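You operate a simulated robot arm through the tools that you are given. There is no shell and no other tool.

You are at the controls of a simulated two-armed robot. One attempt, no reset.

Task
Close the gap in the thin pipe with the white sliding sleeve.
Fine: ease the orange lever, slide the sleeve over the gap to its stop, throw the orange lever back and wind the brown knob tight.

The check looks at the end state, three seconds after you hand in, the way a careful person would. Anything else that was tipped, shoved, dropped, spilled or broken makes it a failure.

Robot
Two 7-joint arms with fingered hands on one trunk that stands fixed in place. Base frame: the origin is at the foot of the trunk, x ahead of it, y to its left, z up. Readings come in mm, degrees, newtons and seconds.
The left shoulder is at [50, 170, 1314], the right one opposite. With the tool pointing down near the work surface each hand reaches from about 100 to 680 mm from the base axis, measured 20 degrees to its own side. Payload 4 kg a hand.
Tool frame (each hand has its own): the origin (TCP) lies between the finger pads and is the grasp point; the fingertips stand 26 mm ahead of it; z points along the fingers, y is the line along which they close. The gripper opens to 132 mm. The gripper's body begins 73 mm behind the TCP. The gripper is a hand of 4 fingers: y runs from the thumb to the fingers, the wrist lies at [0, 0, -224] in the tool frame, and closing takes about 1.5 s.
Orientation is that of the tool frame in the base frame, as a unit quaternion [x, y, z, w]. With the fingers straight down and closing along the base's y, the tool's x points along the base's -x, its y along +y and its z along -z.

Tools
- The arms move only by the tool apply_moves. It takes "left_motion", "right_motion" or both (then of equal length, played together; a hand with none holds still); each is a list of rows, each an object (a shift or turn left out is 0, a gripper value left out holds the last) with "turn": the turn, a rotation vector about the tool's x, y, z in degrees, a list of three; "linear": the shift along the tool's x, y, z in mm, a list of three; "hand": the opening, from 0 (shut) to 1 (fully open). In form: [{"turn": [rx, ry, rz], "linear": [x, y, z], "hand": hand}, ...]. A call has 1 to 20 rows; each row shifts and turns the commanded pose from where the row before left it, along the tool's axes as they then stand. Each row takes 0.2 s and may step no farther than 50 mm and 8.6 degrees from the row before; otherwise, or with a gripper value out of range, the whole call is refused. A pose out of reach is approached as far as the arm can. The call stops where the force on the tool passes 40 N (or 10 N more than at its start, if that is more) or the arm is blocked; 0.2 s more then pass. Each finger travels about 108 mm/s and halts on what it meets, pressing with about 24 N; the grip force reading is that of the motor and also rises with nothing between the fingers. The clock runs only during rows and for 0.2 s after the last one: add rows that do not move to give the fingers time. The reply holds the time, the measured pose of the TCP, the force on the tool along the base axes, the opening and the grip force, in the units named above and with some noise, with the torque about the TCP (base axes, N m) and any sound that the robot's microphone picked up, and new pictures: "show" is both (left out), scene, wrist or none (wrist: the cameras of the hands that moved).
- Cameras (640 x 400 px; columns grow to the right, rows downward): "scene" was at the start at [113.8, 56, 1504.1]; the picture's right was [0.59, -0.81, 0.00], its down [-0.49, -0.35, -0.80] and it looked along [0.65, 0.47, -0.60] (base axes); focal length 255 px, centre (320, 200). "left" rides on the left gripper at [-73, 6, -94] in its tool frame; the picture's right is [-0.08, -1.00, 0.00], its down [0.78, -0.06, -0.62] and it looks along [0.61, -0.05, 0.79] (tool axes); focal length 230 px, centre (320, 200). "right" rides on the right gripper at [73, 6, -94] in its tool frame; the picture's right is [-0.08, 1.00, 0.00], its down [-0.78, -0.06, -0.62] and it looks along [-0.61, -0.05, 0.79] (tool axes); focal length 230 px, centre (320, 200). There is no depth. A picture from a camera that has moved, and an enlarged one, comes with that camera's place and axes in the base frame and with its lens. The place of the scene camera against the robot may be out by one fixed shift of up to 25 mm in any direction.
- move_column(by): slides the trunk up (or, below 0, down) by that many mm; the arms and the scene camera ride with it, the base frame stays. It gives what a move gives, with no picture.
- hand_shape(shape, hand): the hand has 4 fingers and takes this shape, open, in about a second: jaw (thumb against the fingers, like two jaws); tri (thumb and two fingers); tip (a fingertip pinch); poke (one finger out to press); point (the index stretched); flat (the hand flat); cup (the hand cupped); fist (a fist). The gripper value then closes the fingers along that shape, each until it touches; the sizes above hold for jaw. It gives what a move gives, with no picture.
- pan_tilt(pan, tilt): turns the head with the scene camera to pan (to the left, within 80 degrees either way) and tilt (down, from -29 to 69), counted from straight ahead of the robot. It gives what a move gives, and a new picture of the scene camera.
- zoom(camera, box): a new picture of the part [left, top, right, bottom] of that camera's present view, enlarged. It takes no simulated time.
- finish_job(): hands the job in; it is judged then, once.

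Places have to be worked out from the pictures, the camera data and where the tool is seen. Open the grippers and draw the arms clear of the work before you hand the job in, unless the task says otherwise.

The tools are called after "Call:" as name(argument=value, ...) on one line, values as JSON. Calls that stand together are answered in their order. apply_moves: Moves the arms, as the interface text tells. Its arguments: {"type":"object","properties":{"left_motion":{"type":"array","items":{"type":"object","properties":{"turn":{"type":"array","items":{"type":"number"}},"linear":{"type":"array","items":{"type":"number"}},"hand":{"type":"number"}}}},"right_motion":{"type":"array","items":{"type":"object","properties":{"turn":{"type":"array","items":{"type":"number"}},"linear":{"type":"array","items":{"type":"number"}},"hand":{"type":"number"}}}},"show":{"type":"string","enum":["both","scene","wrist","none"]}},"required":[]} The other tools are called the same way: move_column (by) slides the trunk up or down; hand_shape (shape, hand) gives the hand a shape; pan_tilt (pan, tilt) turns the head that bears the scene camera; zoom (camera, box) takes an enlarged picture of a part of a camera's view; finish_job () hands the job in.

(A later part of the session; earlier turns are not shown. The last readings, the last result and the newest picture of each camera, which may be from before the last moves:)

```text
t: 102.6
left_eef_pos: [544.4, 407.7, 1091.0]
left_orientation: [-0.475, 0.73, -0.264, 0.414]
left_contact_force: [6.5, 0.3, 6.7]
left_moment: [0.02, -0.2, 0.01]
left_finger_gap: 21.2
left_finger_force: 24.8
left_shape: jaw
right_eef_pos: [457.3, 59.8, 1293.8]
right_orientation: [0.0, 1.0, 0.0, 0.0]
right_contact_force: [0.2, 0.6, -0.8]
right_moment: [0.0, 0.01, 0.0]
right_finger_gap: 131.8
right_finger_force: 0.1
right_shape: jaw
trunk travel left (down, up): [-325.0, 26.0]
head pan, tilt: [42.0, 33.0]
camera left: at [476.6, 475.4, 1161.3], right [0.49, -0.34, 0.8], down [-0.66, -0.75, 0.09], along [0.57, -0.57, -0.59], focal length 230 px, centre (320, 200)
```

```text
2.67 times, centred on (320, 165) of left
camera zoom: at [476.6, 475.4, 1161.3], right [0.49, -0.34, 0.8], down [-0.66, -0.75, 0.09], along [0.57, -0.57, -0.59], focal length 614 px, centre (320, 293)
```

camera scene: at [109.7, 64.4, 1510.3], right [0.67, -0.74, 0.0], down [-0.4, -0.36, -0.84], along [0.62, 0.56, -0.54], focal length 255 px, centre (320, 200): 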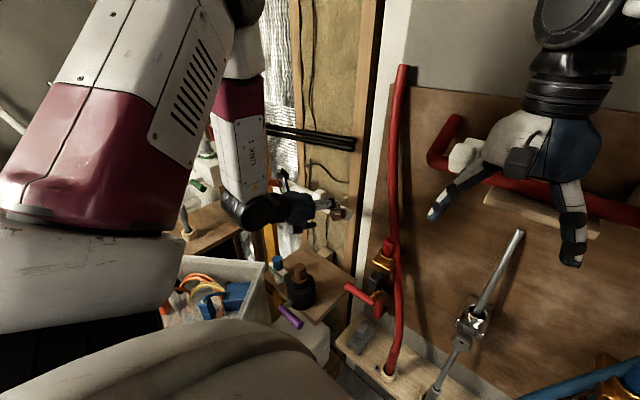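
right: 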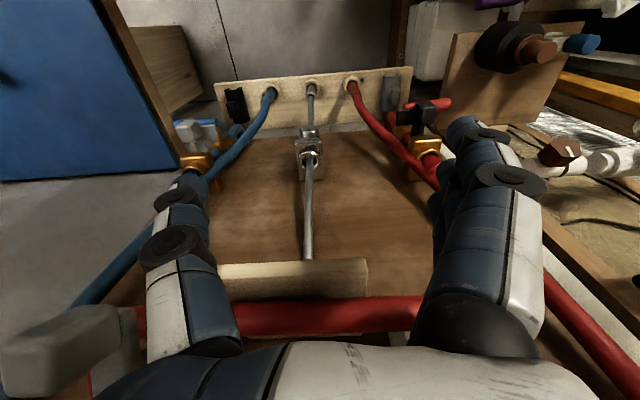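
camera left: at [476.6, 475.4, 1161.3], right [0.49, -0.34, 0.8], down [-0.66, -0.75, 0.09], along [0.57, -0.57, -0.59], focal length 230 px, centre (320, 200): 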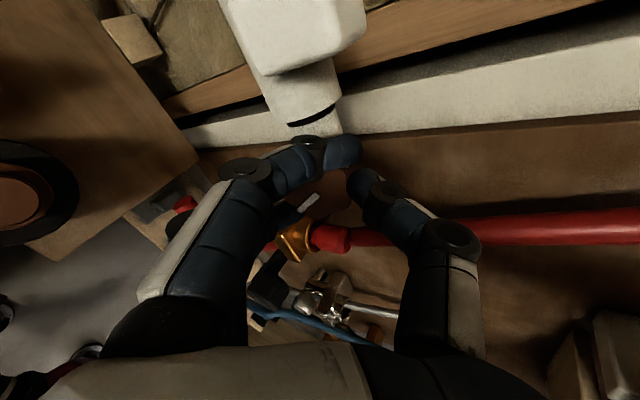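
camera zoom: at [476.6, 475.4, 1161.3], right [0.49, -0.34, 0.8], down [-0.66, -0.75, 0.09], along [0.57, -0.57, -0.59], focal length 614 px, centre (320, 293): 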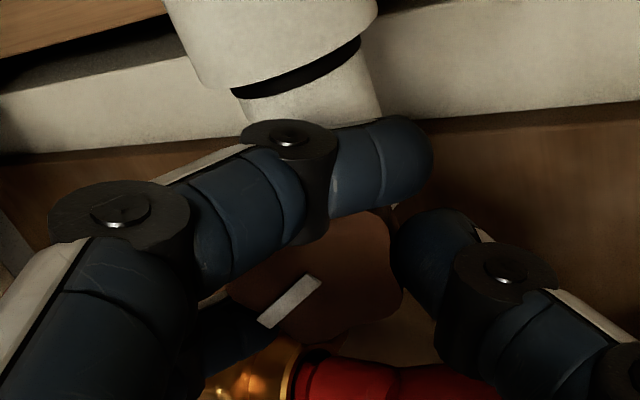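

Well gripped. I'll twist clockwise in 6° steps and watch the axial torque and the mark.

Call:
apply_moves(left_motion=[{"turn": [0, 0, 6]}, {"turn": [0, 0, 6]}, {"turn": [0, 0, 6]}, {"turn": [0, 0, 6]}, {"turn": [0, 0, 6]}, {}], show="wrist")

Call:
zoom(camera="left", box=[200, 90, 440, 240])

```text
t: 104.0
left_eef_pos: [542.3, 405.9, 1090.8]
left_orientation: [-0.268, 0.829, -0.148, 0.468]
left_contact_force: [2.9, -13.3, 1.8]
left_moment: [-1.1, -0.31, 0.42]
left_finger_gap: 19.6
left_finger_force: 24.0
left_shape: jaw
right_eef_pos: [455.9, 60.3, 1294.8]
right_orientation: [0.0, 1.0, 0.002, 0.001]
right_contact_force: [0.2, -0.7, -0.8]
right_moment: [0.0, 0.01, 0.02]
right_finger_gap: 131.8
right_finger_force: 0.1
right_shape: jaw
trunk travel left (down, up): [-325.0, 26.0]
head pan, tilt: [42.0, 33.0]
camera left: at [492.3, 451.4, 1186.9], right [0.34, -0.77, 0.55], down [-0.84, -0.51, -0.2], along [0.43, -0.39, -0.81], focal length 230 px, centre (320, 200)
```

left: 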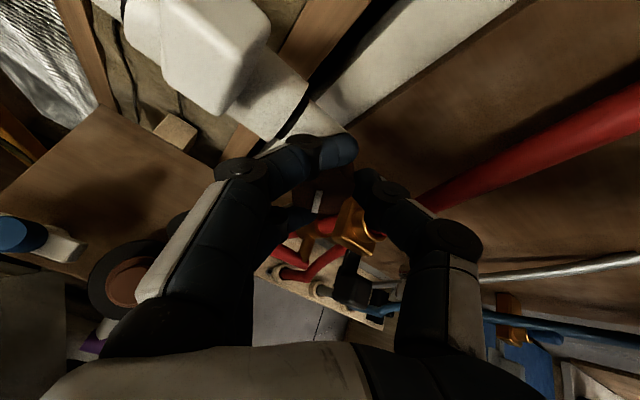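

```text
2.67 times, centred on (320, 165) of left
camera zoom: at [492.3, 451.4, 1186.9], right [0.34, -0.77, 0.55], down [-0.84, -0.51, -0.2], along [0.43, -0.39, -0.81], focal length 614 px, centre (320, 293)
```

zoom: 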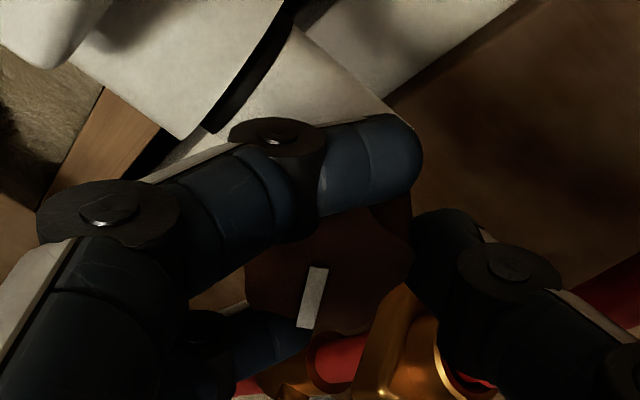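

The knob stayed put (mark still ≈ −24°) while the hand turned 30°, with ~1.2 N·m resisting: it's tight. One more 15° pull to confirm it will not go further.

Call:
apply_moves(left_motion=[{"turn": [0, 0, 5]}, {"turn": [0, 0, 5]}, {"turn": [0, 0, 5]}, {}], show="wrist")

Call:
zoom(camera="left", box=[200, 90, 440, 240])

```text
t: 105.0
left_eef_pos: [543.3, 405.8, 1089.3]
left_orientation: [-0.165, 0.856, -0.088, 0.482]
left_contact_force: [1.5, -17.2, -1.9]
left_moment: [-7.47, 1.01, 3.47]
left_finger_gap: 20.4
left_finger_force: 23.9
left_shape: jaw
right_eef_pos: [456.2, 60.1, 1294.1]
right_orientation: [0.0, 1.0, 0.001, 0.0]
right_contact_force: [0.5, 0.0, 0.6]
right_moment: [-0.06, -0.02, -0.01]
right_finger_gap: 131.9
right_finger_force: 0.1
right_shape: jaw
trunk travel left (down, up): [-325.0, 26.0]
head pan, tilt: [42.0, 33.0]
camera left: at [497.3, 436.8, 1195.0], right [0.23, -0.9, 0.37], down [-0.89, -0.35, -0.29], along [0.39, -0.26, -0.88], focal length 230 px, centre (320, 200)
```

left: 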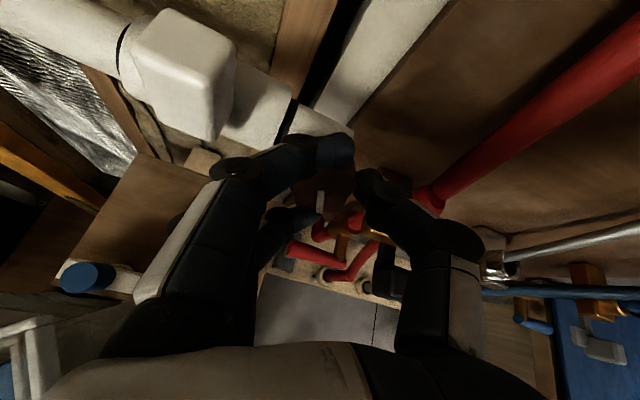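

```text
2.67 times, centred on (320, 165) of left
camera zoom: at [497.3, 436.8, 1195.0], right [0.23, -0.9, 0.37], down [-0.89, -0.35, -0.29], along [0.39, -0.26, -0.88], focal length 614 px, centre (320, 293)
```

zoom: 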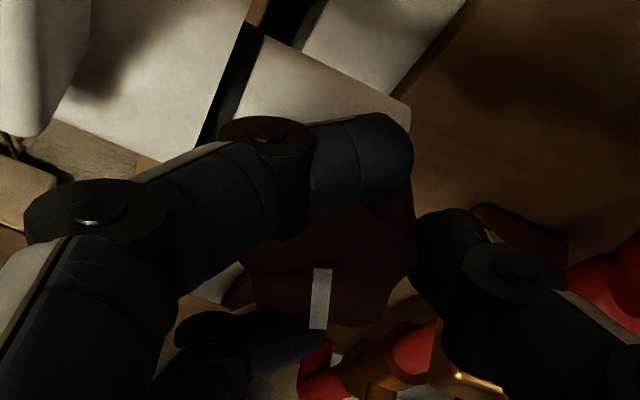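

Axial torque shot up to ~8 N·m with the knob holding at its stop: it's firmly tight. I'll open straight away (no back-turn) and retreat along the knob axis.

Call:
apply_moves(left_motion=[{"hand": 0.46}, {}, {}, {}, {"linear": [0, 0, -15]}, {"linear": [0, 0, -25]}, {"linear": [0, 0, -30]}, {}])

Call:
zoom(camera="left", box=[200, 40, 440, 190])

Call:
zoom(camera="right", box=[480, 80, 640, 200])

```text
t: 105.6
left_eef_pos: [546.3, 395.4, 1093.4]
left_orientation: [-0.162, 0.854, -0.102, 0.484]
left_contact_force: [9.2, -32.8, 13.3]
left_moment: [-6.99, 2.07, 2.9]
left_finger_gap: 48.9
left_finger_force: 0.0
left_shape: jaw
right_eef_pos: [455.0, 59.0, 1295.1]
right_orientation: [0.0, 1.0, 0.002, 0.0]
right_contact_force: [-0.5, 0.1, 0.2]
right_moment: [-0.01, 0.03, 0.01]
right_finger_gap: 131.9
right_finger_force: 0.0
right_shape: jaw
trunk travel left (down, up): [-325.0, 26.0]
head pan, tilt: [42.0, 33.0]
stopped in row 3 (left hand): the force on the tool passed its limit at 43 N (the readings are from after the stop); the commanded pose is now the measured one
camera scene: at [109.5, 61.5, 1510.7], right [0.67, -0.74, 0.0], down [-0.4, -0.36, -0.84], along [0.62, 0.56, -0.54], focal length 255 px, centre (320, 200)
camera left: at [500.3, 428.7, 1196.8], right [0.22, -0.89, 0.39], down [-0.89, -0.34, -0.29], along [0.39, -0.29, -0.87], focal length 230 px, centre (320, 200)
```

scene: 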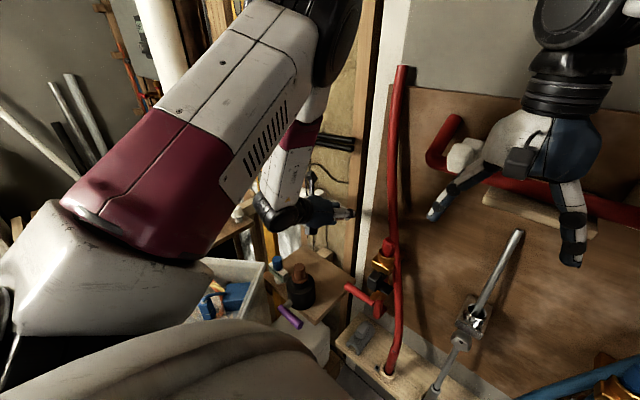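
left: 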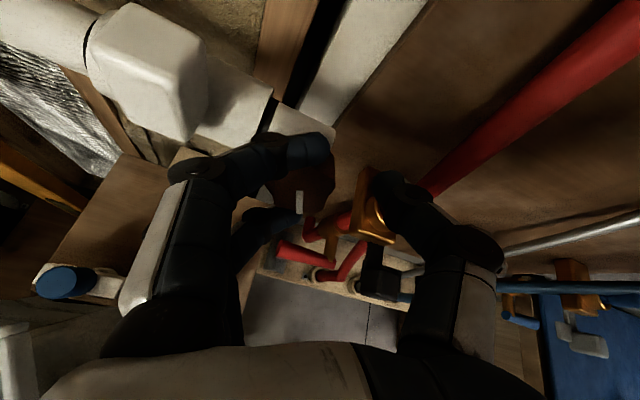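

```text
2.67 times, centred on (320, 115) of left
camera zoom: at [500.3, 428.7, 1196.8], right [0.22, -0.89, 0.39], down [-0.89, -0.34, -0.29], along [0.39, -0.29, -0.87], focal length 614 px, centre (320, 427)
```

zoom: 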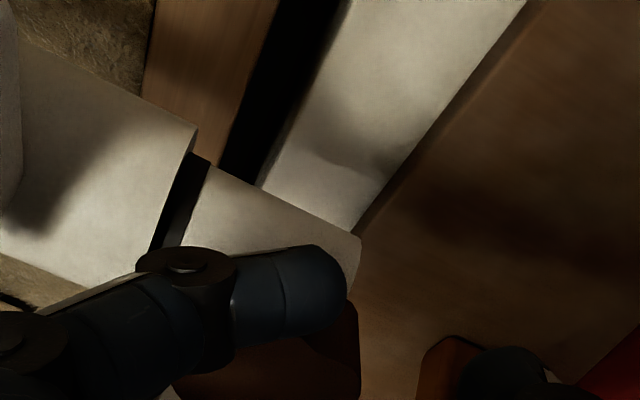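

```text
3.33 times, centred on (560, 140) of right
camera zoom: at [382.8, 63.5, 1388.5], right [0.08, 1.0, 0.0], down [0.78, -0.06, 0.62], along [0.62, -0.05, -0.79], focal length 767 px, centre (-480, 400)
```

zoom: 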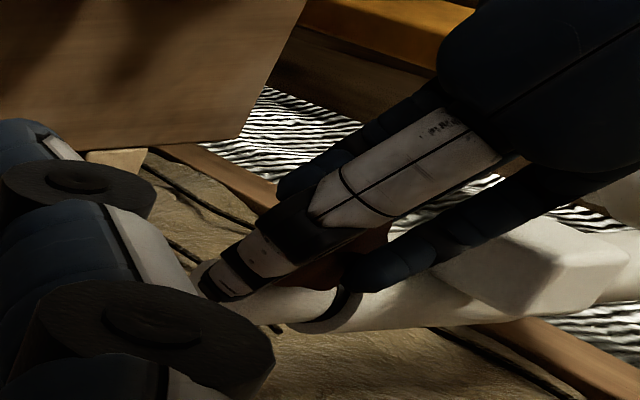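

Opening has pushed the hand 10 mm toward −y with a 33 N reaction: a finger is bearing on the white block/sleeve end as it opens. I'll stop the fingers pushing by holding the opening slightly below the current value, and re-read.

Call:
apply_moves(left_motion=[{"hand": 0.32}, {}, {}])

Call:
zoom(camera="left", box=[160, 70, 400, 220])

Call:
zoom(camera="scene", box=[240, 150, 368, 230])

```text
t: 106.4
left_eef_pos: [547.1, 398.9, 1090.8]
left_orientation: [-0.165, 0.854, -0.096, 0.483]
left_contact_force: [12.2, -25.9, 12.7]
left_moment: [-6.88, 2.05, 3.0]
left_finger_gap: 36.1
left_finger_force: 0.1
left_shape: jaw
right_eef_pos: [456.8, 57.1, 1294.1]
right_orientation: [0.0, 1.0, 0.002, 0.0]
right_contact_force: [0.8, 0.0, -0.4]
right_moment: [0.03, -0.01, -0.04]
right_finger_gap: 131.9
right_finger_force: 0.1
right_shape: jaw
trunk travel left (down, up): [-325.0, 26.0]
head pan, tilt: [42.0, 33.0]
camera scene: at [110.6, 60.8, 1510.5], right [0.67, -0.74, 0.0], down [-0.41, -0.36, -0.84], along [0.62, 0.56, -0.54], focal length 255 px, centre (320, 200)
camera left: at [500.1, 430.9, 1196.0], right [0.22, -0.9, 0.39], down [-0.89, -0.35, -0.29], along [0.39, -0.28, -0.88], focal length 230 px, centre (320, 200)
```

scene: 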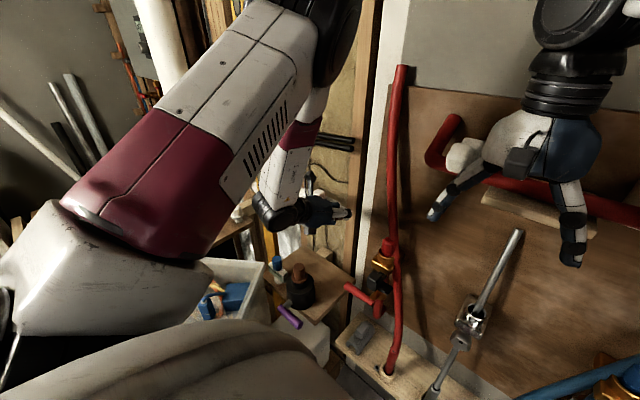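
left: 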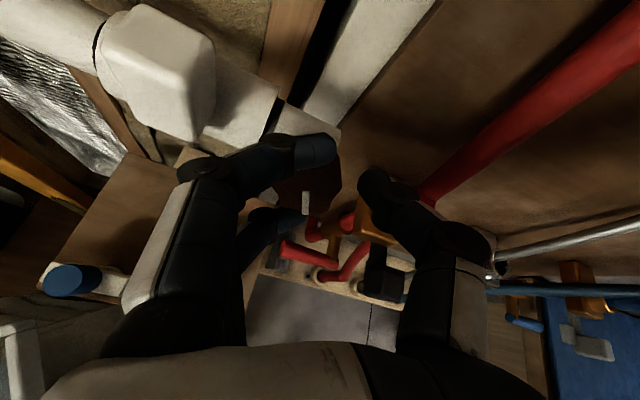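

```text
2.67 times, centred on (280, 145) of left
camera zoom: at [500.1, 430.9, 1196.0], right [0.22, -0.9, 0.39], down [-0.89, -0.35, -0.29], along [0.39, -0.28, -0.88], focal length 614 px, centre (427, 347)
```

zoom: 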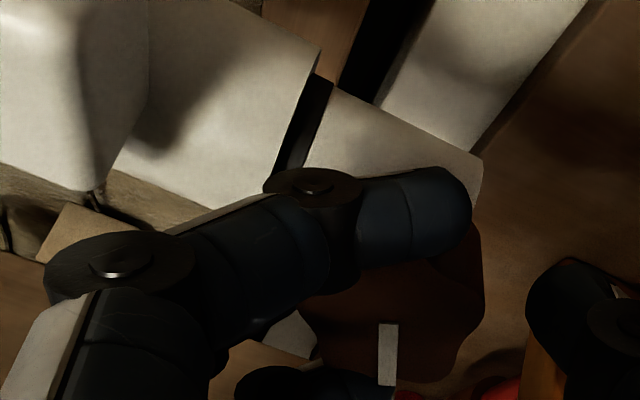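

```text
5.00 times, centred on (304, 190) of scene
camera zoom: at [110.6, 60.8, 1510.5], right [0.67, -0.74, 0.0], down [-0.41, -0.36, -0.84], along [0.62, 0.56, -0.54], focal length 1275 px, centre (400, 250)
```

zoom: 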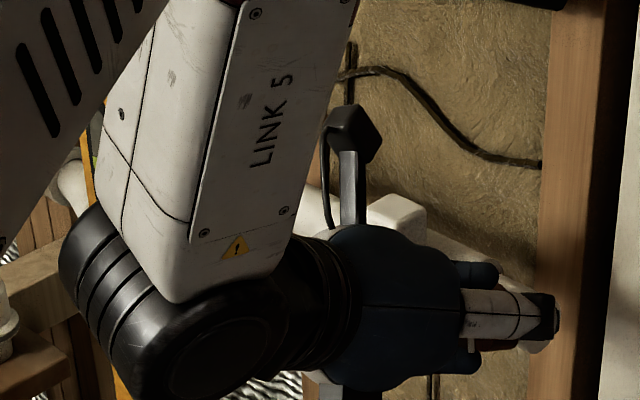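

With the fingers unloaded the ~7 N·m axial torque persists, so the hand is wedged against the knob's lobes (knob at its stop), not gripping. I'll unwind the hand itself a few degrees to release that wedge and watch the moment.

Call:
apply_moves(left_motion=[{"turn": [0, 0, -3]}, {"turn": [0, 0, -3]}, {}], show="wrist")

Call:
zoom(camera="left", box=[160, 70, 400, 220])

```text
t: 107.2
left_eef_pos: [547.5, 399.7, 1093.0]
left_orientation: [-0.205, 0.846, -0.119, 0.479]
left_contact_force: [12.9, -21.9, 14.1]
left_moment: [-2.78, 0.71, 1.1]
left_finger_gap: 36.5
left_finger_force: 0.0
left_shape: jaw
right_eef_pos: [455.9, 58.6, 1293.3]
right_orientation: [0.0, 1.0, 0.002, 0.0]
right_contact_force: [0.6, 0.1, 0.5]
right_moment: [0.01, 0.01, -0.04]
right_finger_gap: 131.8
right_finger_force: 0.0
right_shape: jaw
trunk travel left (down, up): [-325.0, 26.0]
head pan, tilt: [42.0, 33.0]
camera left: at [498.6, 436.9, 1193.6], right [0.27, -0.85, 0.45], down [-0.87, -0.41, -0.26], along [0.4, -0.33, -0.85], focal length 230 px, centre (320, 200)
```

left: 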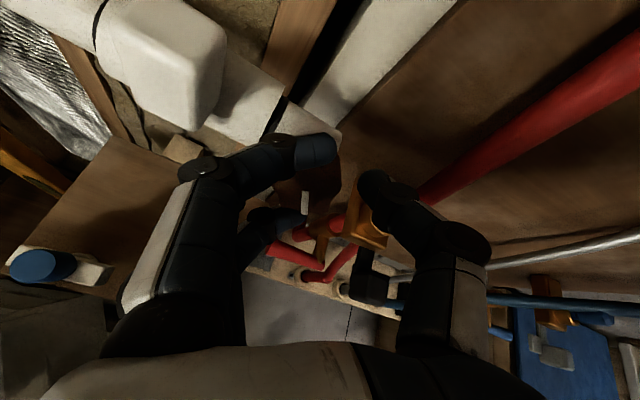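

```text
2.67 times, centred on (280, 145) of left
camera zoom: at [498.6, 436.9, 1193.6], right [0.27, -0.85, 0.45], down [-0.87, -0.41, -0.26], along [0.4, -0.33, -0.85], focal length 614 px, centre (427, 347)
```

zoom: 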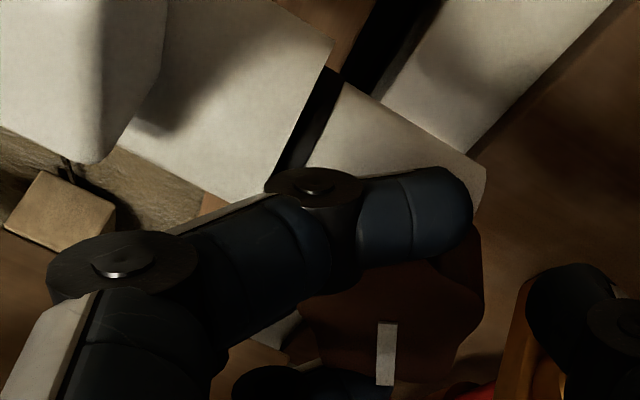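

Torque halved, and the knob springs with the hand at its elastic stop. A bit more unwinding to bring the torque to about zero.

Call:
apply_moves(left_motion=[{"turn": [0, 0, -2]}, {"turn": [0, 0, -2]}, {}], show="none")

```text
t: 108.0
left_eef_pos: [546.5, 400.2, 1091.5]
left_orientation: [-0.234, 0.838, -0.135, 0.475]
left_contact_force: [18.2, -20.5, 13.9]
left_moment: [-0.63, -0.21, -0.02]
left_finger_gap: 36.2
left_finger_force: 0.0
left_shape: jaw
right_eef_pos: [456.6, 57.2, 1293.3]
right_orientation: [0.001, 1.0, 0.001, -0.001]
right_contact_force: [0.6, -0.1, 0.0]
right_moment: [0.01, -0.02, -0.02]
right_finger_gap: 132.1
right_finger_force: 0.1
right_shape: jaw
trunk travel left (down, up): [-325.0, 26.0]
head pan, tilt: [42.0, 33.0]
```

Axial torque is now ~0.5 N·m. The remaining 25–30 N side load is the thumb leaning on the knob, so I'll shift the hand ~5 mm that way and re-read before opening.

Call:
apply_moves(left_motion=[{"linear": [-0.7, -2.7, 0]}, {"linear": [-0.7, -2.7, 0]}, {}], show="none")

```text
t: 108.8
left_eef_pos: [547.4, 397.1, 1094.5]
left_orientation: [-0.234, 0.839, -0.135, 0.473]
left_contact_force: [9.5, -13.2, 6.2]
left_moment: [-0.68, -0.18, 0.04]
left_finger_gap: 37.8
left_finger_force: 0.1
left_shape: jaw
right_eef_pos: [456.6, 59.6, 1294.2]
right_orientation: [0.0, 1.0, 0.001, -0.001]
right_contact_force: [0.4, -0.5, -0.1]
right_moment: [0.0, -0.01, 0.01]
right_finger_gap: 131.5
right_finger_force: 0.0
right_shape: jaw
trunk travel left (down, up): [-325.0, 26.0]
head pan, tilt: [42.0, 33.0]
```

The load is dropping (≈17 N). I'll now retreat straight along the knob axis in small steps to slip the fingers out.

Call:
apply_moves(left_motion=[{"linear": [0, 0, -3]}, {"linear": [0, 0, -3]}, {"linear": [0, 0, -3]}, {"linear": [0, 0, -3]}, {}], show="wrist")

Call:
zoom(camera="left", box=[160, 70, 400, 220])

Call:
zoom(camera="right", box=[480, 80, 640, 200])

```text
t: 109.6
left_eef_pos: [545.0, 393.2, 1097.9]
left_orientation: [-0.231, 0.839, -0.141, 0.471]
left_contact_force: [23.0, -16.7, -8.6]
left_moment: [-0.88, -0.25, -0.54]
left_finger_gap: 40.6
left_finger_force: 0.0
left_shape: jaw
right_eef_pos: [458.4, 60.6, 1292.6]
right_orientation: [-0.001, 1.0, 0.001, -0.001]
right_contact_force: [-0.7, -0.2, 0.0]
right_moment: [-0.03, -0.03, 0.0]
right_finger_gap: 131.8
right_finger_force: 0.1
right_shape: jaw
trunk travel left (down, up): [-325.0, 26.0]
head pan, tilt: [42.0, 33.0]
stopped in row 3 (left hand): the force on the tool passed its limit at 43 N (the readings are from after the stop); the commanded pose is now the measured one
camera left: at [496.8, 436.7, 1196.8], right [0.29, -0.81, 0.51], down [-0.87, -0.45, -0.23], along [0.41, -0.38, -0.83], focal length 230 px, centre (320, 200)
```

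left: 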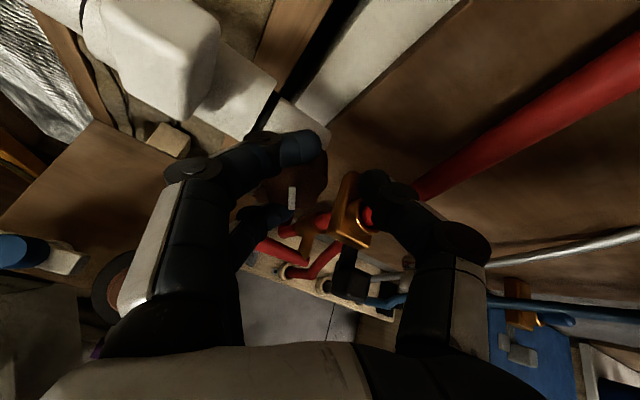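

```text
2.67 times, centred on (280, 145) of left
camera zoom: at [496.8, 436.7, 1196.8], right [0.29, -0.81, 0.51], down [-0.87, -0.45, -0.23], along [0.41, -0.38, -0.83], focal length 614 px, centre (427, 347)
```

zoom: 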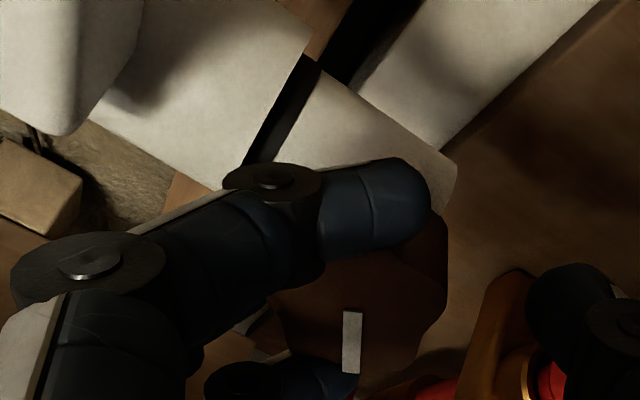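

```text
3.33 times, centred on (560, 140) of right
camera zoom: at [386.0, 65.7, 1387.2], right [0.08, 1.0, 0.0], down [0.79, -0.06, 0.62], along [0.61, -0.05, -0.79], focal length 767 px, centre (-480, 400)
```

zoom: 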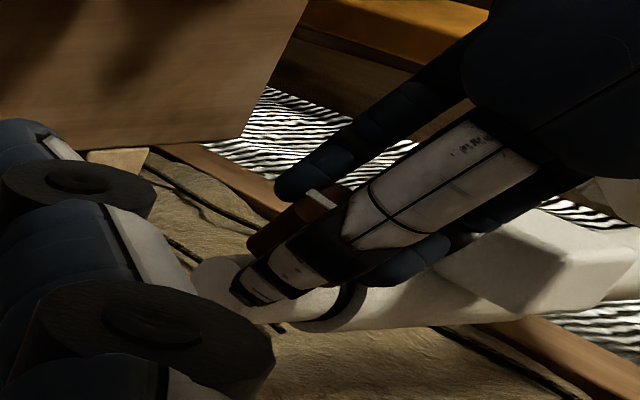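

The index fingertip appears curled across the top of the knob and catches a lobe as the hand opens, which is what pulls the hand toward −y. I'll lift the hand slightly off that side and let it comply with the opening.

Call:
apply_moves(left_motion=[{"linear": [-2, -1, 2]}, {"linear": [-2, -2, 1], "hand": 0.4}, {"linear": [-1, -2, 0]}, {"linear": [0, -2, 0]}, {}], show="wrist")

Call:
zoom(camera="left", box=[160, 70, 400, 220])

```text
t: 110.4
left_eef_pos: [547.0, 389.2, 1100.4]
left_orientation: [-0.231, 0.842, -0.142, 0.466]
left_contact_force: [11.7, -15.8, -4.5]
left_moment: [-0.76, -0.22, -0.39]
left_finger_gap: 50.0
left_finger_force: 0.0
left_shape: jaw
right_eef_pos: [458.3, 60.9, 1292.4]
right_orientation: [0.0, 1.0, 0.001, -0.001]
right_contact_force: [0.5, 0.2, 0.0]
right_moment: [-0.02, 0.0, 0.01]
right_finger_gap: 131.7
right_finger_force: 0.0
right_shape: jaw
trunk travel left (down, up): [-325.0, 26.0]
head pan, tilt: [42.0, 33.0]
stopped in row 4 (left hand): the force on the tool passed its limit at 42 N (the readings are from after the stop); the commanded pose is now the measured one
camera left: at [499.6, 433.9, 1199.0], right [0.29, -0.81, 0.51], down [-0.87, -0.45, -0.21], along [0.4, -0.38, -0.83], focal length 230 px, centre (320, 200)
```

left: 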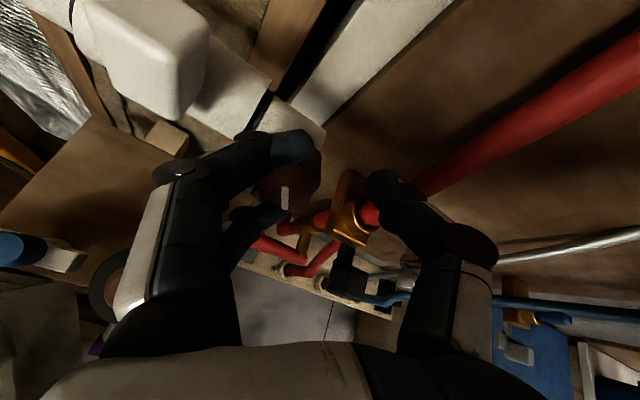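

```text
2.67 times, centred on (280, 145) of left
camera zoom: at [499.6, 433.9, 1199.0], right [0.29, -0.81, 0.51], down [-0.87, -0.45, -0.21], along [0.4, -0.38, -0.83], focal length 614 px, centre (427, 347)
```

zoom: 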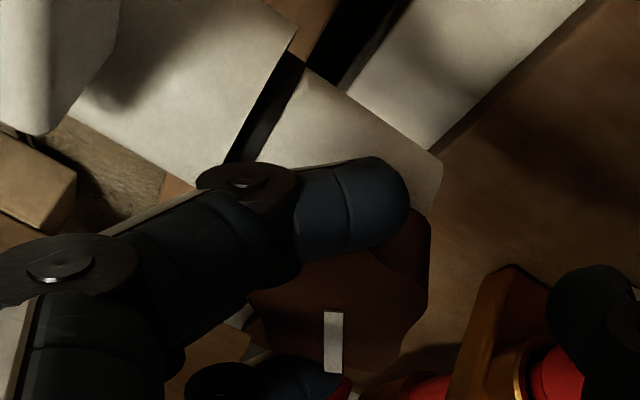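

The fingers are jammed across the top lobe of the knob (the lobe sits right under the index finger), so opening alone just drags. With the hand open at ~50 mm, I'll slide the hand back toward +y to re-centre and pull the fingertips off the lobe sideways.

Call:
apply_moves(left_motion=[{"linear": [0, 3, 0]}, {"linear": [0, 3, 0]}, {"linear": [0, 3, 0]}, {"linear": [0, 3, 0]}, {}], show="wrist")

Call:
zoom(camera="left", box=[160, 70, 400, 220])

```text
t: 111.6
left_eef_pos: [546.2, 394.4, 1097.9]
left_orientation: [-0.228, 0.84, -0.147, 0.47]
left_contact_force: [15.0, -23.7, 1.7]
left_moment: [-0.95, 0.05, -0.32]
left_finger_gap: 45.7
left_finger_force: 0.1
left_shape: jaw
right_eef_pos: [458.7, 58.9, 1293.4]
right_orientation: [0.0, 1.0, 0.001, 0.0]
right_contact_force: [-0.1, 0.3, 0.2]
right_moment: [-0.02, -0.01, 0.0]
right_finger_gap: 131.8
right_finger_force: 0.0
right_shape: jaw
trunk travel left (down, up): [-325.0, 26.0]
head pan, tilt: [42.0, 33.0]
stopped in row 5 (left hand): the force on the tool passed its limit at 41 N (the readings are from after the stop); the commanded pose is now the measured one
camera left: at [497.8, 439.7, 1195.2], right [0.28, -0.81, 0.51], down [-0.87, -0.44, -0.22], along [0.41, -0.39, -0.83], focal length 230 px, centre (320, 200)
```

left: 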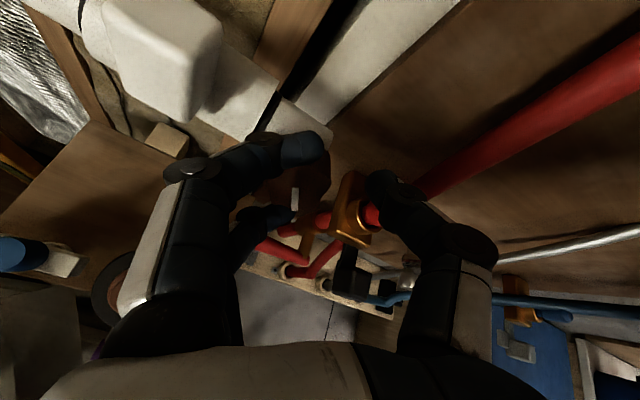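

```text
2.67 times, centred on (280, 145) of left
camera zoom: at [497.8, 439.7, 1195.2], right [0.28, -0.81, 0.51], down [-0.87, -0.44, -0.22], along [0.41, -0.39, -0.83], focal length 614 px, centre (427, 347)
```

zoom: 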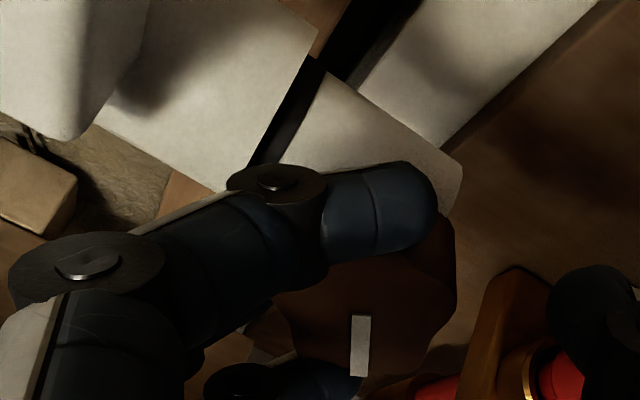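

Sliding +y just raised the load to 41 N and pressed the fingers closed, so something truly blocks the fingers on the +y side. I'll take close looks from the right and scene cameras to find the contact.

Call:
zoom(camera="right", box=[520, 90, 640, 180])

Call:
zoom(camera="scene", box=[290, 170, 386, 230])

Call:
zoom(camera="left", box=[220, 110, 340, 200])

```text
4.44 times, centred on (580, 135) of right
camera zoom: at [384.0, 64.4, 1387.9], right [0.08, 1.0, 0.0], down [0.79, -0.06, 0.62], along [0.61, -0.05, -0.79], focal length 1022 px, centre (-836, 489)
```

zoom: 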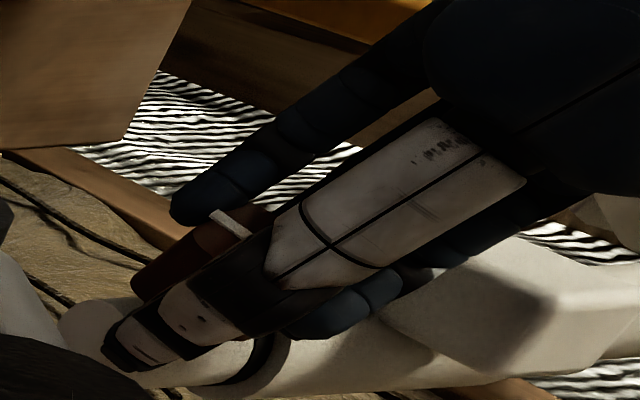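

```text
6.67 times, centred on (338, 200) of scene
camera zoom: at [110.8, 62.5, 1510.3], right [0.67, -0.74, 0.0], down [-0.41, -0.36, -0.84], along [0.62, 0.56, -0.54], focal length 1700 px, centre (200, 200)
```

zoom: 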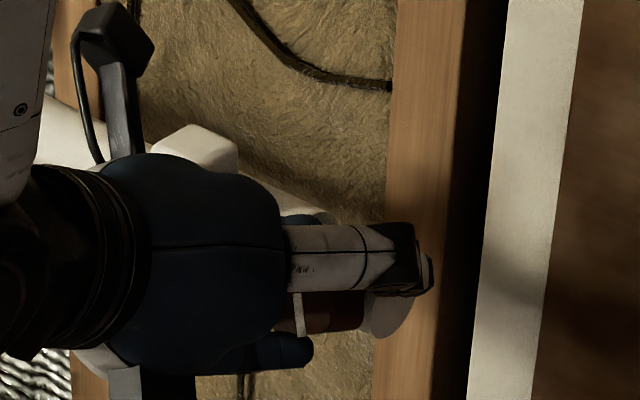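

```text
4.44 times, centred on (280, 155) of left
camera zoom: at [497.8, 439.7, 1195.2], right [0.28, -0.81, 0.51], down [-0.87, -0.44, -0.22], along [0.41, -0.39, -0.83], focal length 1022 px, centre (498, 400)
```

zoom: 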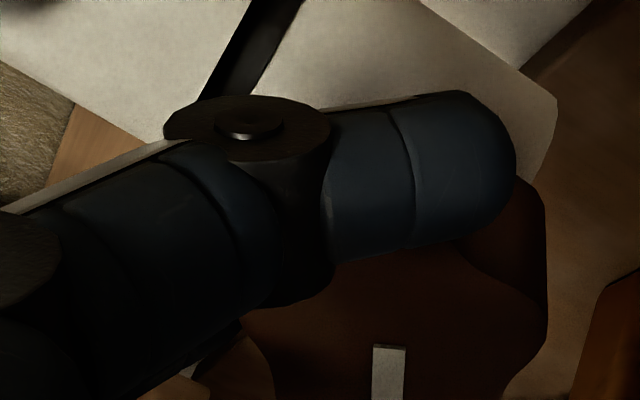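

No contact with the block is visible; the index and third fingers are simply squeezed over the knob's lobes. I'll relax the finger command to the present gap and ratchet straight out along the knob axis in short pulls.

Call:
apply_moves(left_motion=[{"hand": 0.35, "linear": [0, -2, 0]}, {"linear": [0, -2, -2]}, {"linear": [0, 0, -3]}, {"linear": [0, 0, -3]}, {"linear": [0, 0, -3]}, {}], show="wrist")

Call:
zoom(camera="left", box=[160, 70, 400, 220])

```text
t: 113.0
left_eef_pos: [534.1, 397.1, 1103.1]
left_orientation: [-0.232, 0.841, -0.141, 0.468]
left_contact_force: [-2.4, 0.8, 0.8]
left_moment: [0.05, 0.06, 0.08]
left_finger_gap: 46.2
left_finger_force: 0.2
left_shape: jaw
right_eef_pos: [457.3, 60.8, 1293.5]
right_orientation: [0.0, 1.0, 0.0, 0.0]
right_contact_force: [0.2, 0.4, -0.2]
right_moment: [-0.02, 0.01, 0.03]
right_finger_gap: 131.7
right_finger_force: 0.0
right_shape: jaw
trunk travel left (down, up): [-325.0, 26.0]
head pan, tilt: [42.0, 33.0]
camera left: at [485.7, 441.9, 1201.6], right [0.29, -0.81, 0.51], down [-0.87, -0.45, -0.22], along [0.41, -0.38, -0.83], focal length 230 px, centre (320, 200)
```

left: 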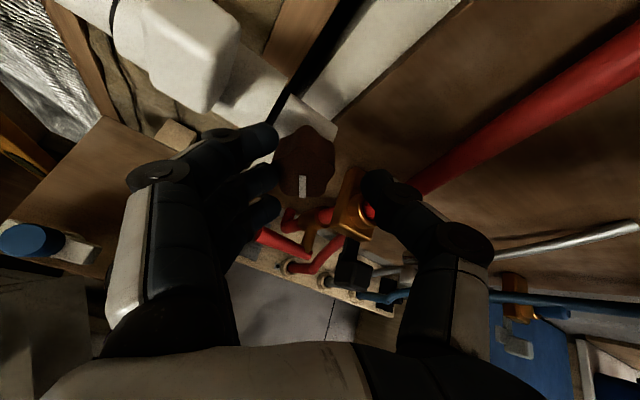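

```text
2.67 times, centred on (280, 145) of left
camera zoom: at [485.7, 441.9, 1201.6], right [0.29, -0.81, 0.51], down [-0.87, -0.45, -0.22], along [0.41, -0.38, -0.83], focal length 614 px, centre (427, 347)
```

zoom: 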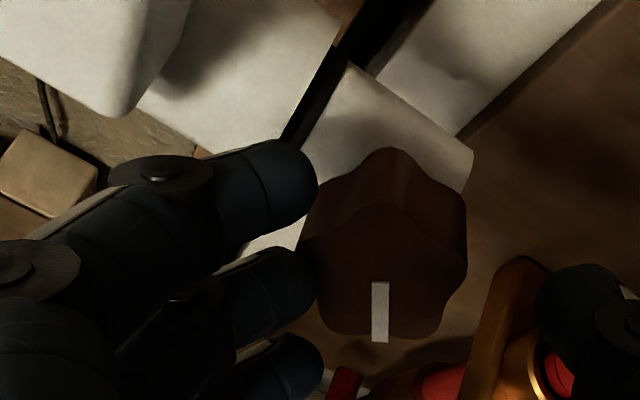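

Freed, forces ~0, and the knob's mark is still at about −30° (its tight end). I'll back off further and take a clean look at knob and sleeve.

Call:
apply_moves(left_motion=[{"linear": [0, 0, -20], "hand": 0.46}, {"linear": [0, 0, -20]}, {}], show="wrist")

Call:
zoom(camera="left", box=[160, 20, 400, 170])

Call:
zoom(camera="right", box=[480, 80, 640, 200])

```text
t: 113.8
left_eef_pos: [501.3, 397.4, 1122.5]
left_orientation: [-0.231, 0.841, -0.143, 0.468]
left_contact_force: [0.2, -0.9, -0.2]
left_moment: [-0.01, -0.01, 0.0]
left_finger_gap: 59.7
left_finger_force: 0.1
left_shape: jaw
right_eef_pos: [455.9, 61.4, 1294.3]
right_orientation: [0.0, 1.0, -0.001, -0.001]
right_contact_force: [0.4, -0.3, 0.2]
right_moment: [-0.01, -0.03, 0.04]
right_finger_gap: 131.8
right_finger_force: 0.1
right_shape: jaw
trunk travel left (down, up): [-325.0, 26.0]
head pan, tilt: [42.0, 33.0]
camera left: at [452.7, 442.7, 1221.4], right [0.29, -0.81, 0.51], down [-0.87, -0.45, -0.22], along [0.41, -0.38, -0.83], focal length 230 px, centre (320, 200)
```

left: 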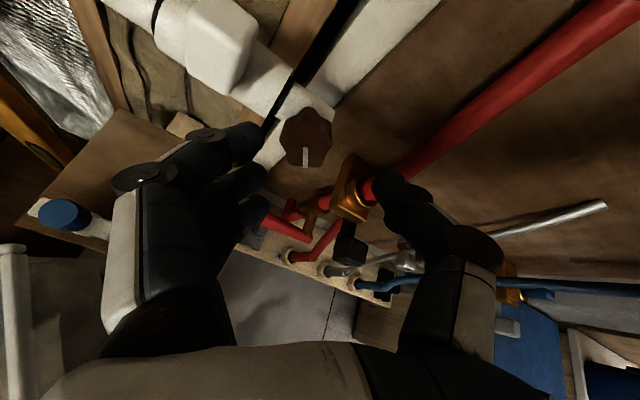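

```text
2.67 times, centred on (280, 95) of left
camera zoom: at [452.7, 442.7, 1221.4], right [0.29, -0.81, 0.51], down [-0.87, -0.45, -0.22], along [0.41, -0.38, -0.83], focal length 614 px, centre (427, 480)
```

zoom: 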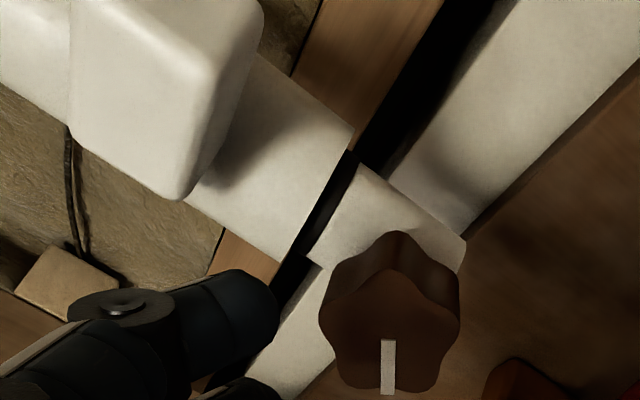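

```text
3.33 times, centred on (560, 140) of right
camera zoom: at [383.1, 66.5, 1387.9], right [0.08, 1.0, 0.0], down [0.78, -0.06, 0.62], along [0.61, -0.05, -0.79], focal length 767 px, centre (-480, 400)
```

zoom: 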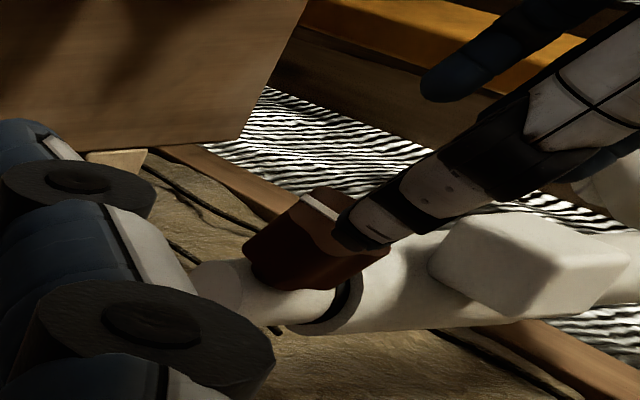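

The sleeve edge and ring look unchanged, but careful projection gives the mark at ≈ −33° versus −28° right after the second stroke, so the messy release may have slackened it ~4°. I'll roll to −74° (where the earlier grip was clean) and re-centre for a short final tightening.

Call:
apply_moves(left_motion=[{"turn": [0, 0, -8.6]}, {"turn": [0, 0, -8.6]}, {"turn": [0, 0, -8.6]}, {"turn": [0, 0, -8.6]}, {"turn": [0, 0, -8.6]}, {"linear": [-5.9, 7.6, 14.8]}, {}], show="wrist")

Call:
zoom(camera="left", box=[200, 60, 440, 210])

```text
t: 115.4
left_eef_pos: [509.5, 403.4, 1111.2]
left_orientation: [-0.523, 0.697, -0.305, 0.383]
left_contact_force: [-0.3, 0.2, 0.6]
left_moment: [-0.02, 0.01, -0.01]
left_finger_gap: 59.9
left_finger_force: 0.0
left_shape: jaw
right_eef_pos: [455.6, 61.6, 1294.0]
right_orientation: [0.0, 1.0, -0.001, 0.0]
right_contact_force: [0.0, -0.2, -1.0]
right_moment: [-0.02, -0.02, -0.01]
right_finger_gap: 131.7
right_finger_force: 0.0
right_shape: jaw
trunk travel left (down, up): [-325.0, 26.0]
head pan, tilt: [42.0, 33.0]
camera left: at [438.2, 478.0, 1170.9], right [0.51, -0.19, 0.84], down [-0.62, -0.76, 0.2], along [0.6, -0.62, -0.5], focal length 230 px, centre (320, 200)
```

left: 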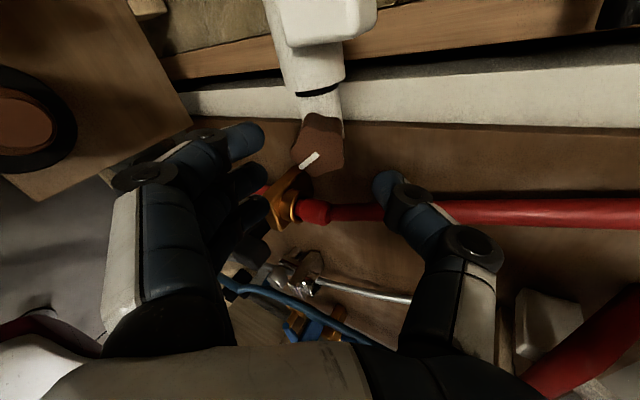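

```text
2.67 times, centred on (320, 135) of left
camera zoom: at [438.2, 478.0, 1170.9], right [0.51, -0.19, 0.84], down [-0.62, -0.76, 0.2], along [0.6, -0.62, -0.5], focal length 614 px, centre (320, 373)
```

zoom: 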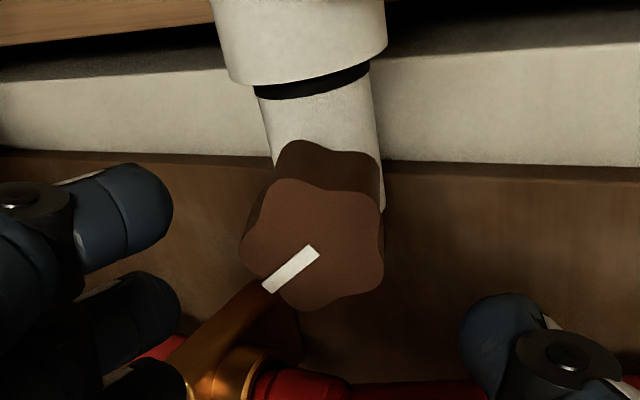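

The mark reads ≈ −31° here. I'll centre slightly toward the index side, go ~2 mm deeper than last time, and close only to ~22 mm so the fingers don't curl over the lobes.

Call:
apply_moves(left_motion=[{"linear": [0, 1.5, 14]}, {"linear": [0, 0, 15]}, {"linear": [0, 0, 15]}, {"hand": 0.17}, {}, {}, {}, {}], show="wrist")

Call:
zoom(camera="left", box=[200, 90, 440, 240])

```text
t: 117.2
left_eef_pos: [546.7, 406.5, 1085.7]
left_orientation: [-0.524, 0.697, -0.304, 0.384]
left_contact_force: [3.2, 0.9, 0.9]
left_moment: [-0.07, -0.05, 0.04]
left_finger_gap: 24.0
left_finger_force: 24.1
left_shape: jaw
right_eef_pos: [457.5, 59.3, 1294.1]
right_orientation: [0.0, 1.0, 0.0, 0.0]
right_contact_force: [-0.4, -0.9, 0.6]
right_moment: [0.01, 0.03, -0.02]
right_finger_gap: 131.9
right_finger_force: 0.1
right_shape: jaw
trunk travel left (down, up): [-325.0, 26.0]
head pan, tilt: [42.0, 33.0]
camera left: at [475.6, 479.8, 1145.4], right [0.51, -0.19, 0.84], down [-0.62, -0.76, 0.2], along [0.6, -0.62, -0.5], focal length 230 px, centre (320, 200)
```

left: 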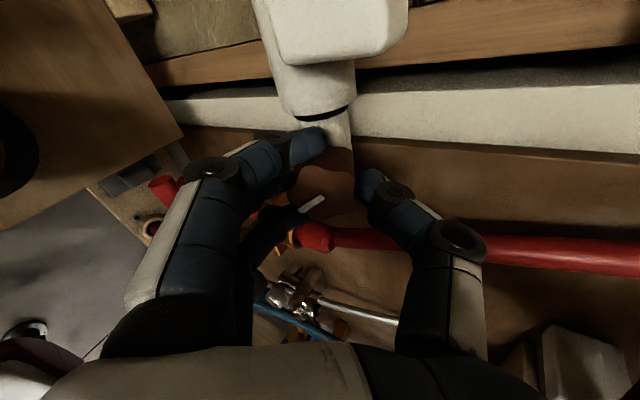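

```text
2.67 times, centred on (320, 165) of left
camera zoom: at [475.6, 479.8, 1145.4], right [0.51, -0.19, 0.84], down [-0.62, -0.76, 0.2], along [0.6, -0.62, -0.5], focal length 614 px, centre (320, 293)
```

zoom: 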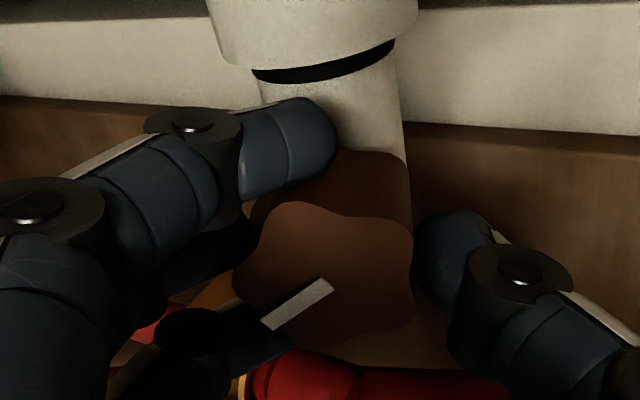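

A clean grip like the good earlier one. I'll twist in small 3° steps and watch the axial torque.

Call:
apply_moves(left_motion=[{"turn": [0, 0, 3]}, {"turn": [0, 0, 3]}, {}], show="none")

```text
t: 118.0
left_eef_pos: [547.1, 407.2, 1086.7]
left_orientation: [-0.486, 0.724, -0.283, 0.4]
left_contact_force: [2.6, 2.4, -0.2]
left_moment: [-0.36, 0.01, 0.32]
left_finger_gap: 23.9
left_finger_force: 24.0
left_shape: jaw
right_eef_pos: [456.9, 62.1, 1295.1]
right_orientation: [-0.001, 1.0, 0.0, 0.0]
right_contact_force: [0.0, -0.3, 0.0]
right_moment: [0.01, 0.01, -0.05]
right_finger_gap: 131.7
right_finger_force: 0.0
right_shape: jaw
trunk travel left (down, up): [-325.0, 26.0]
head pan, tilt: [42.0, 33.0]
```

Torque has begun to build (~0.5 N·m after 6°). Another 6°.

Call:
apply_moves(left_motion=[{"turn": [0, 0, 3]}, {"turn": [0, 0, 3]}, {}], show="wrist")

Call:
zoom(camera="left", box=[200, 90, 440, 240])

```text
t: 118.8
left_eef_pos: [545.9, 406.8, 1085.9]
left_orientation: [-0.447, 0.748, -0.262, 0.414]
left_contact_force: [3.7, 5.2, 1.1]
left_moment: [-0.19, -0.04, 0.34]
left_finger_gap: 24.0
left_finger_force: 24.3
left_shape: jaw
right_eef_pos: [455.9, 61.4, 1294.6]
right_orientation: [0.0, 1.0, 0.0, -0.001]
right_contact_force: [0.1, -0.1, -0.3]
right_moment: [0.01, -0.01, 0.01]
right_finger_gap: 131.7
right_finger_force: 0.0
right_shape: jaw
trunk travel left (down, up): [-325.0, 26.0]
head pan, tilt: [42.0, 33.0]
camera left: at [483.3, 475.1, 1158.3], right [0.47, -0.39, 0.79], down [-0.7, -0.71, 0.07], along [0.54, -0.59, -0.61], focal length 230 px, centre (320, 200)
```

left: 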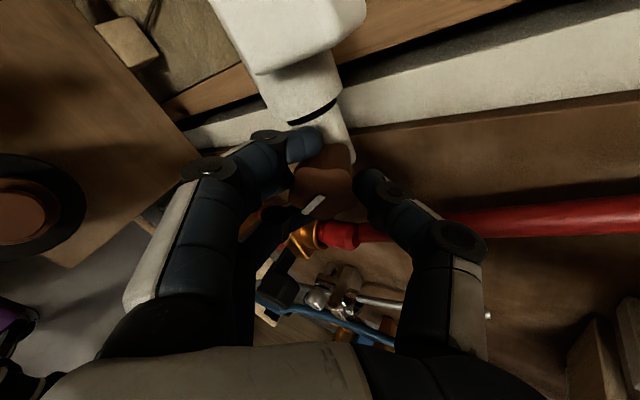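

```text
2.67 times, centred on (320, 165) of left
camera zoom: at [483.3, 475.1, 1158.3], right [0.47, -0.39, 0.79], down [-0.7, -0.71, 0.07], along [0.54, -0.59, -0.61], focal length 614 px, centre (320, 293)
```

zoom: 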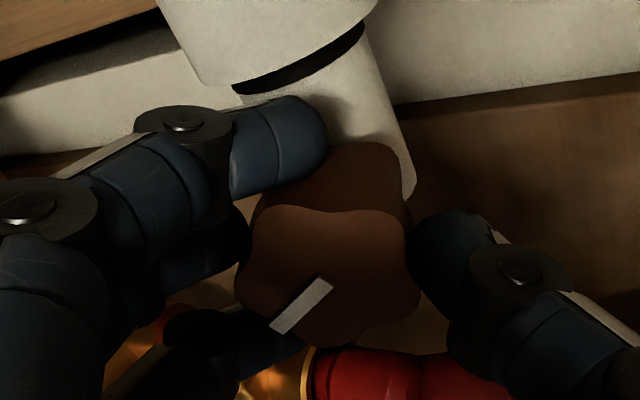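

The knob advanced ~4° and then began lagging the hand again: it's at its stop. I'll add 6° more to snug it firmly.

Call:
apply_moves(left_motion=[{"turn": [0, 0, 3]}, {"turn": [0, 0, 3]}, {}], show="wrist")

Call:
zoom(camera="left", box=[200, 90, 440, 240])

```text
t: 119.6
left_eef_pos: [547.8, 405.1, 1086.4]
left_orientation: [-0.408, 0.77, -0.24, 0.427]
left_contact_force: [2.2, 2.8, -1.1]
left_moment: [-0.22, -0.05, 0.41]
left_finger_gap: 23.6
left_finger_force: 24.3
left_shape: jaw
right_eef_pos: [457.1, 62.2, 1292.1]
right_orientation: [0.0, 1.0, 0.0, 0.0]
right_contact_force: [0.0, 0.5, -0.3]
right_moment: [0.02, 0.01, 0.0]
right_finger_gap: 131.8
right_finger_force: 0.1
right_shape: jaw
trunk travel left (down, up): [-325.0, 26.0]
head pan, tilt: [42.0, 33.0]
camera left: at [486.9, 471.5, 1164.4], right [0.45, -0.49, 0.75], down [-0.74, -0.67, 0.0], along [0.51, -0.56, -0.66], focal length 230 px, centre (320, 200)
```

left: 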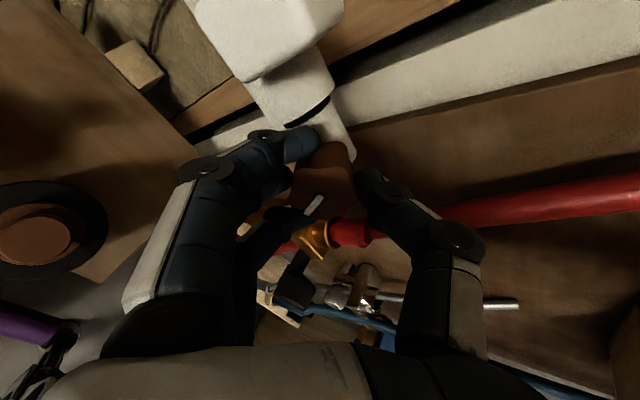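

```text
2.67 times, centred on (320, 165) of left
camera zoom: at [486.9, 471.5, 1164.4], right [0.45, -0.49, 0.75], down [-0.74, -0.67, 0.0], along [0.51, -0.56, -0.66], focal length 614 px, centre (320, 293)
```

zoom: 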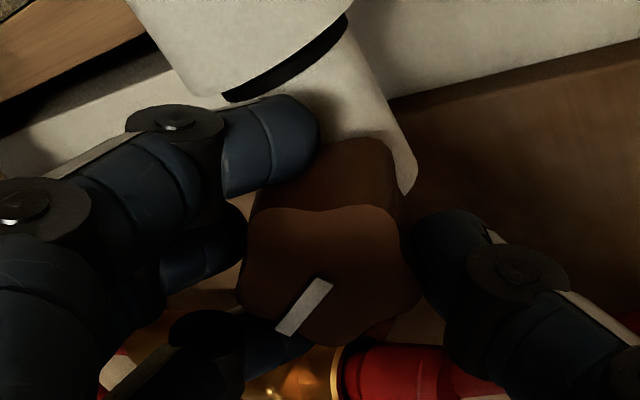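

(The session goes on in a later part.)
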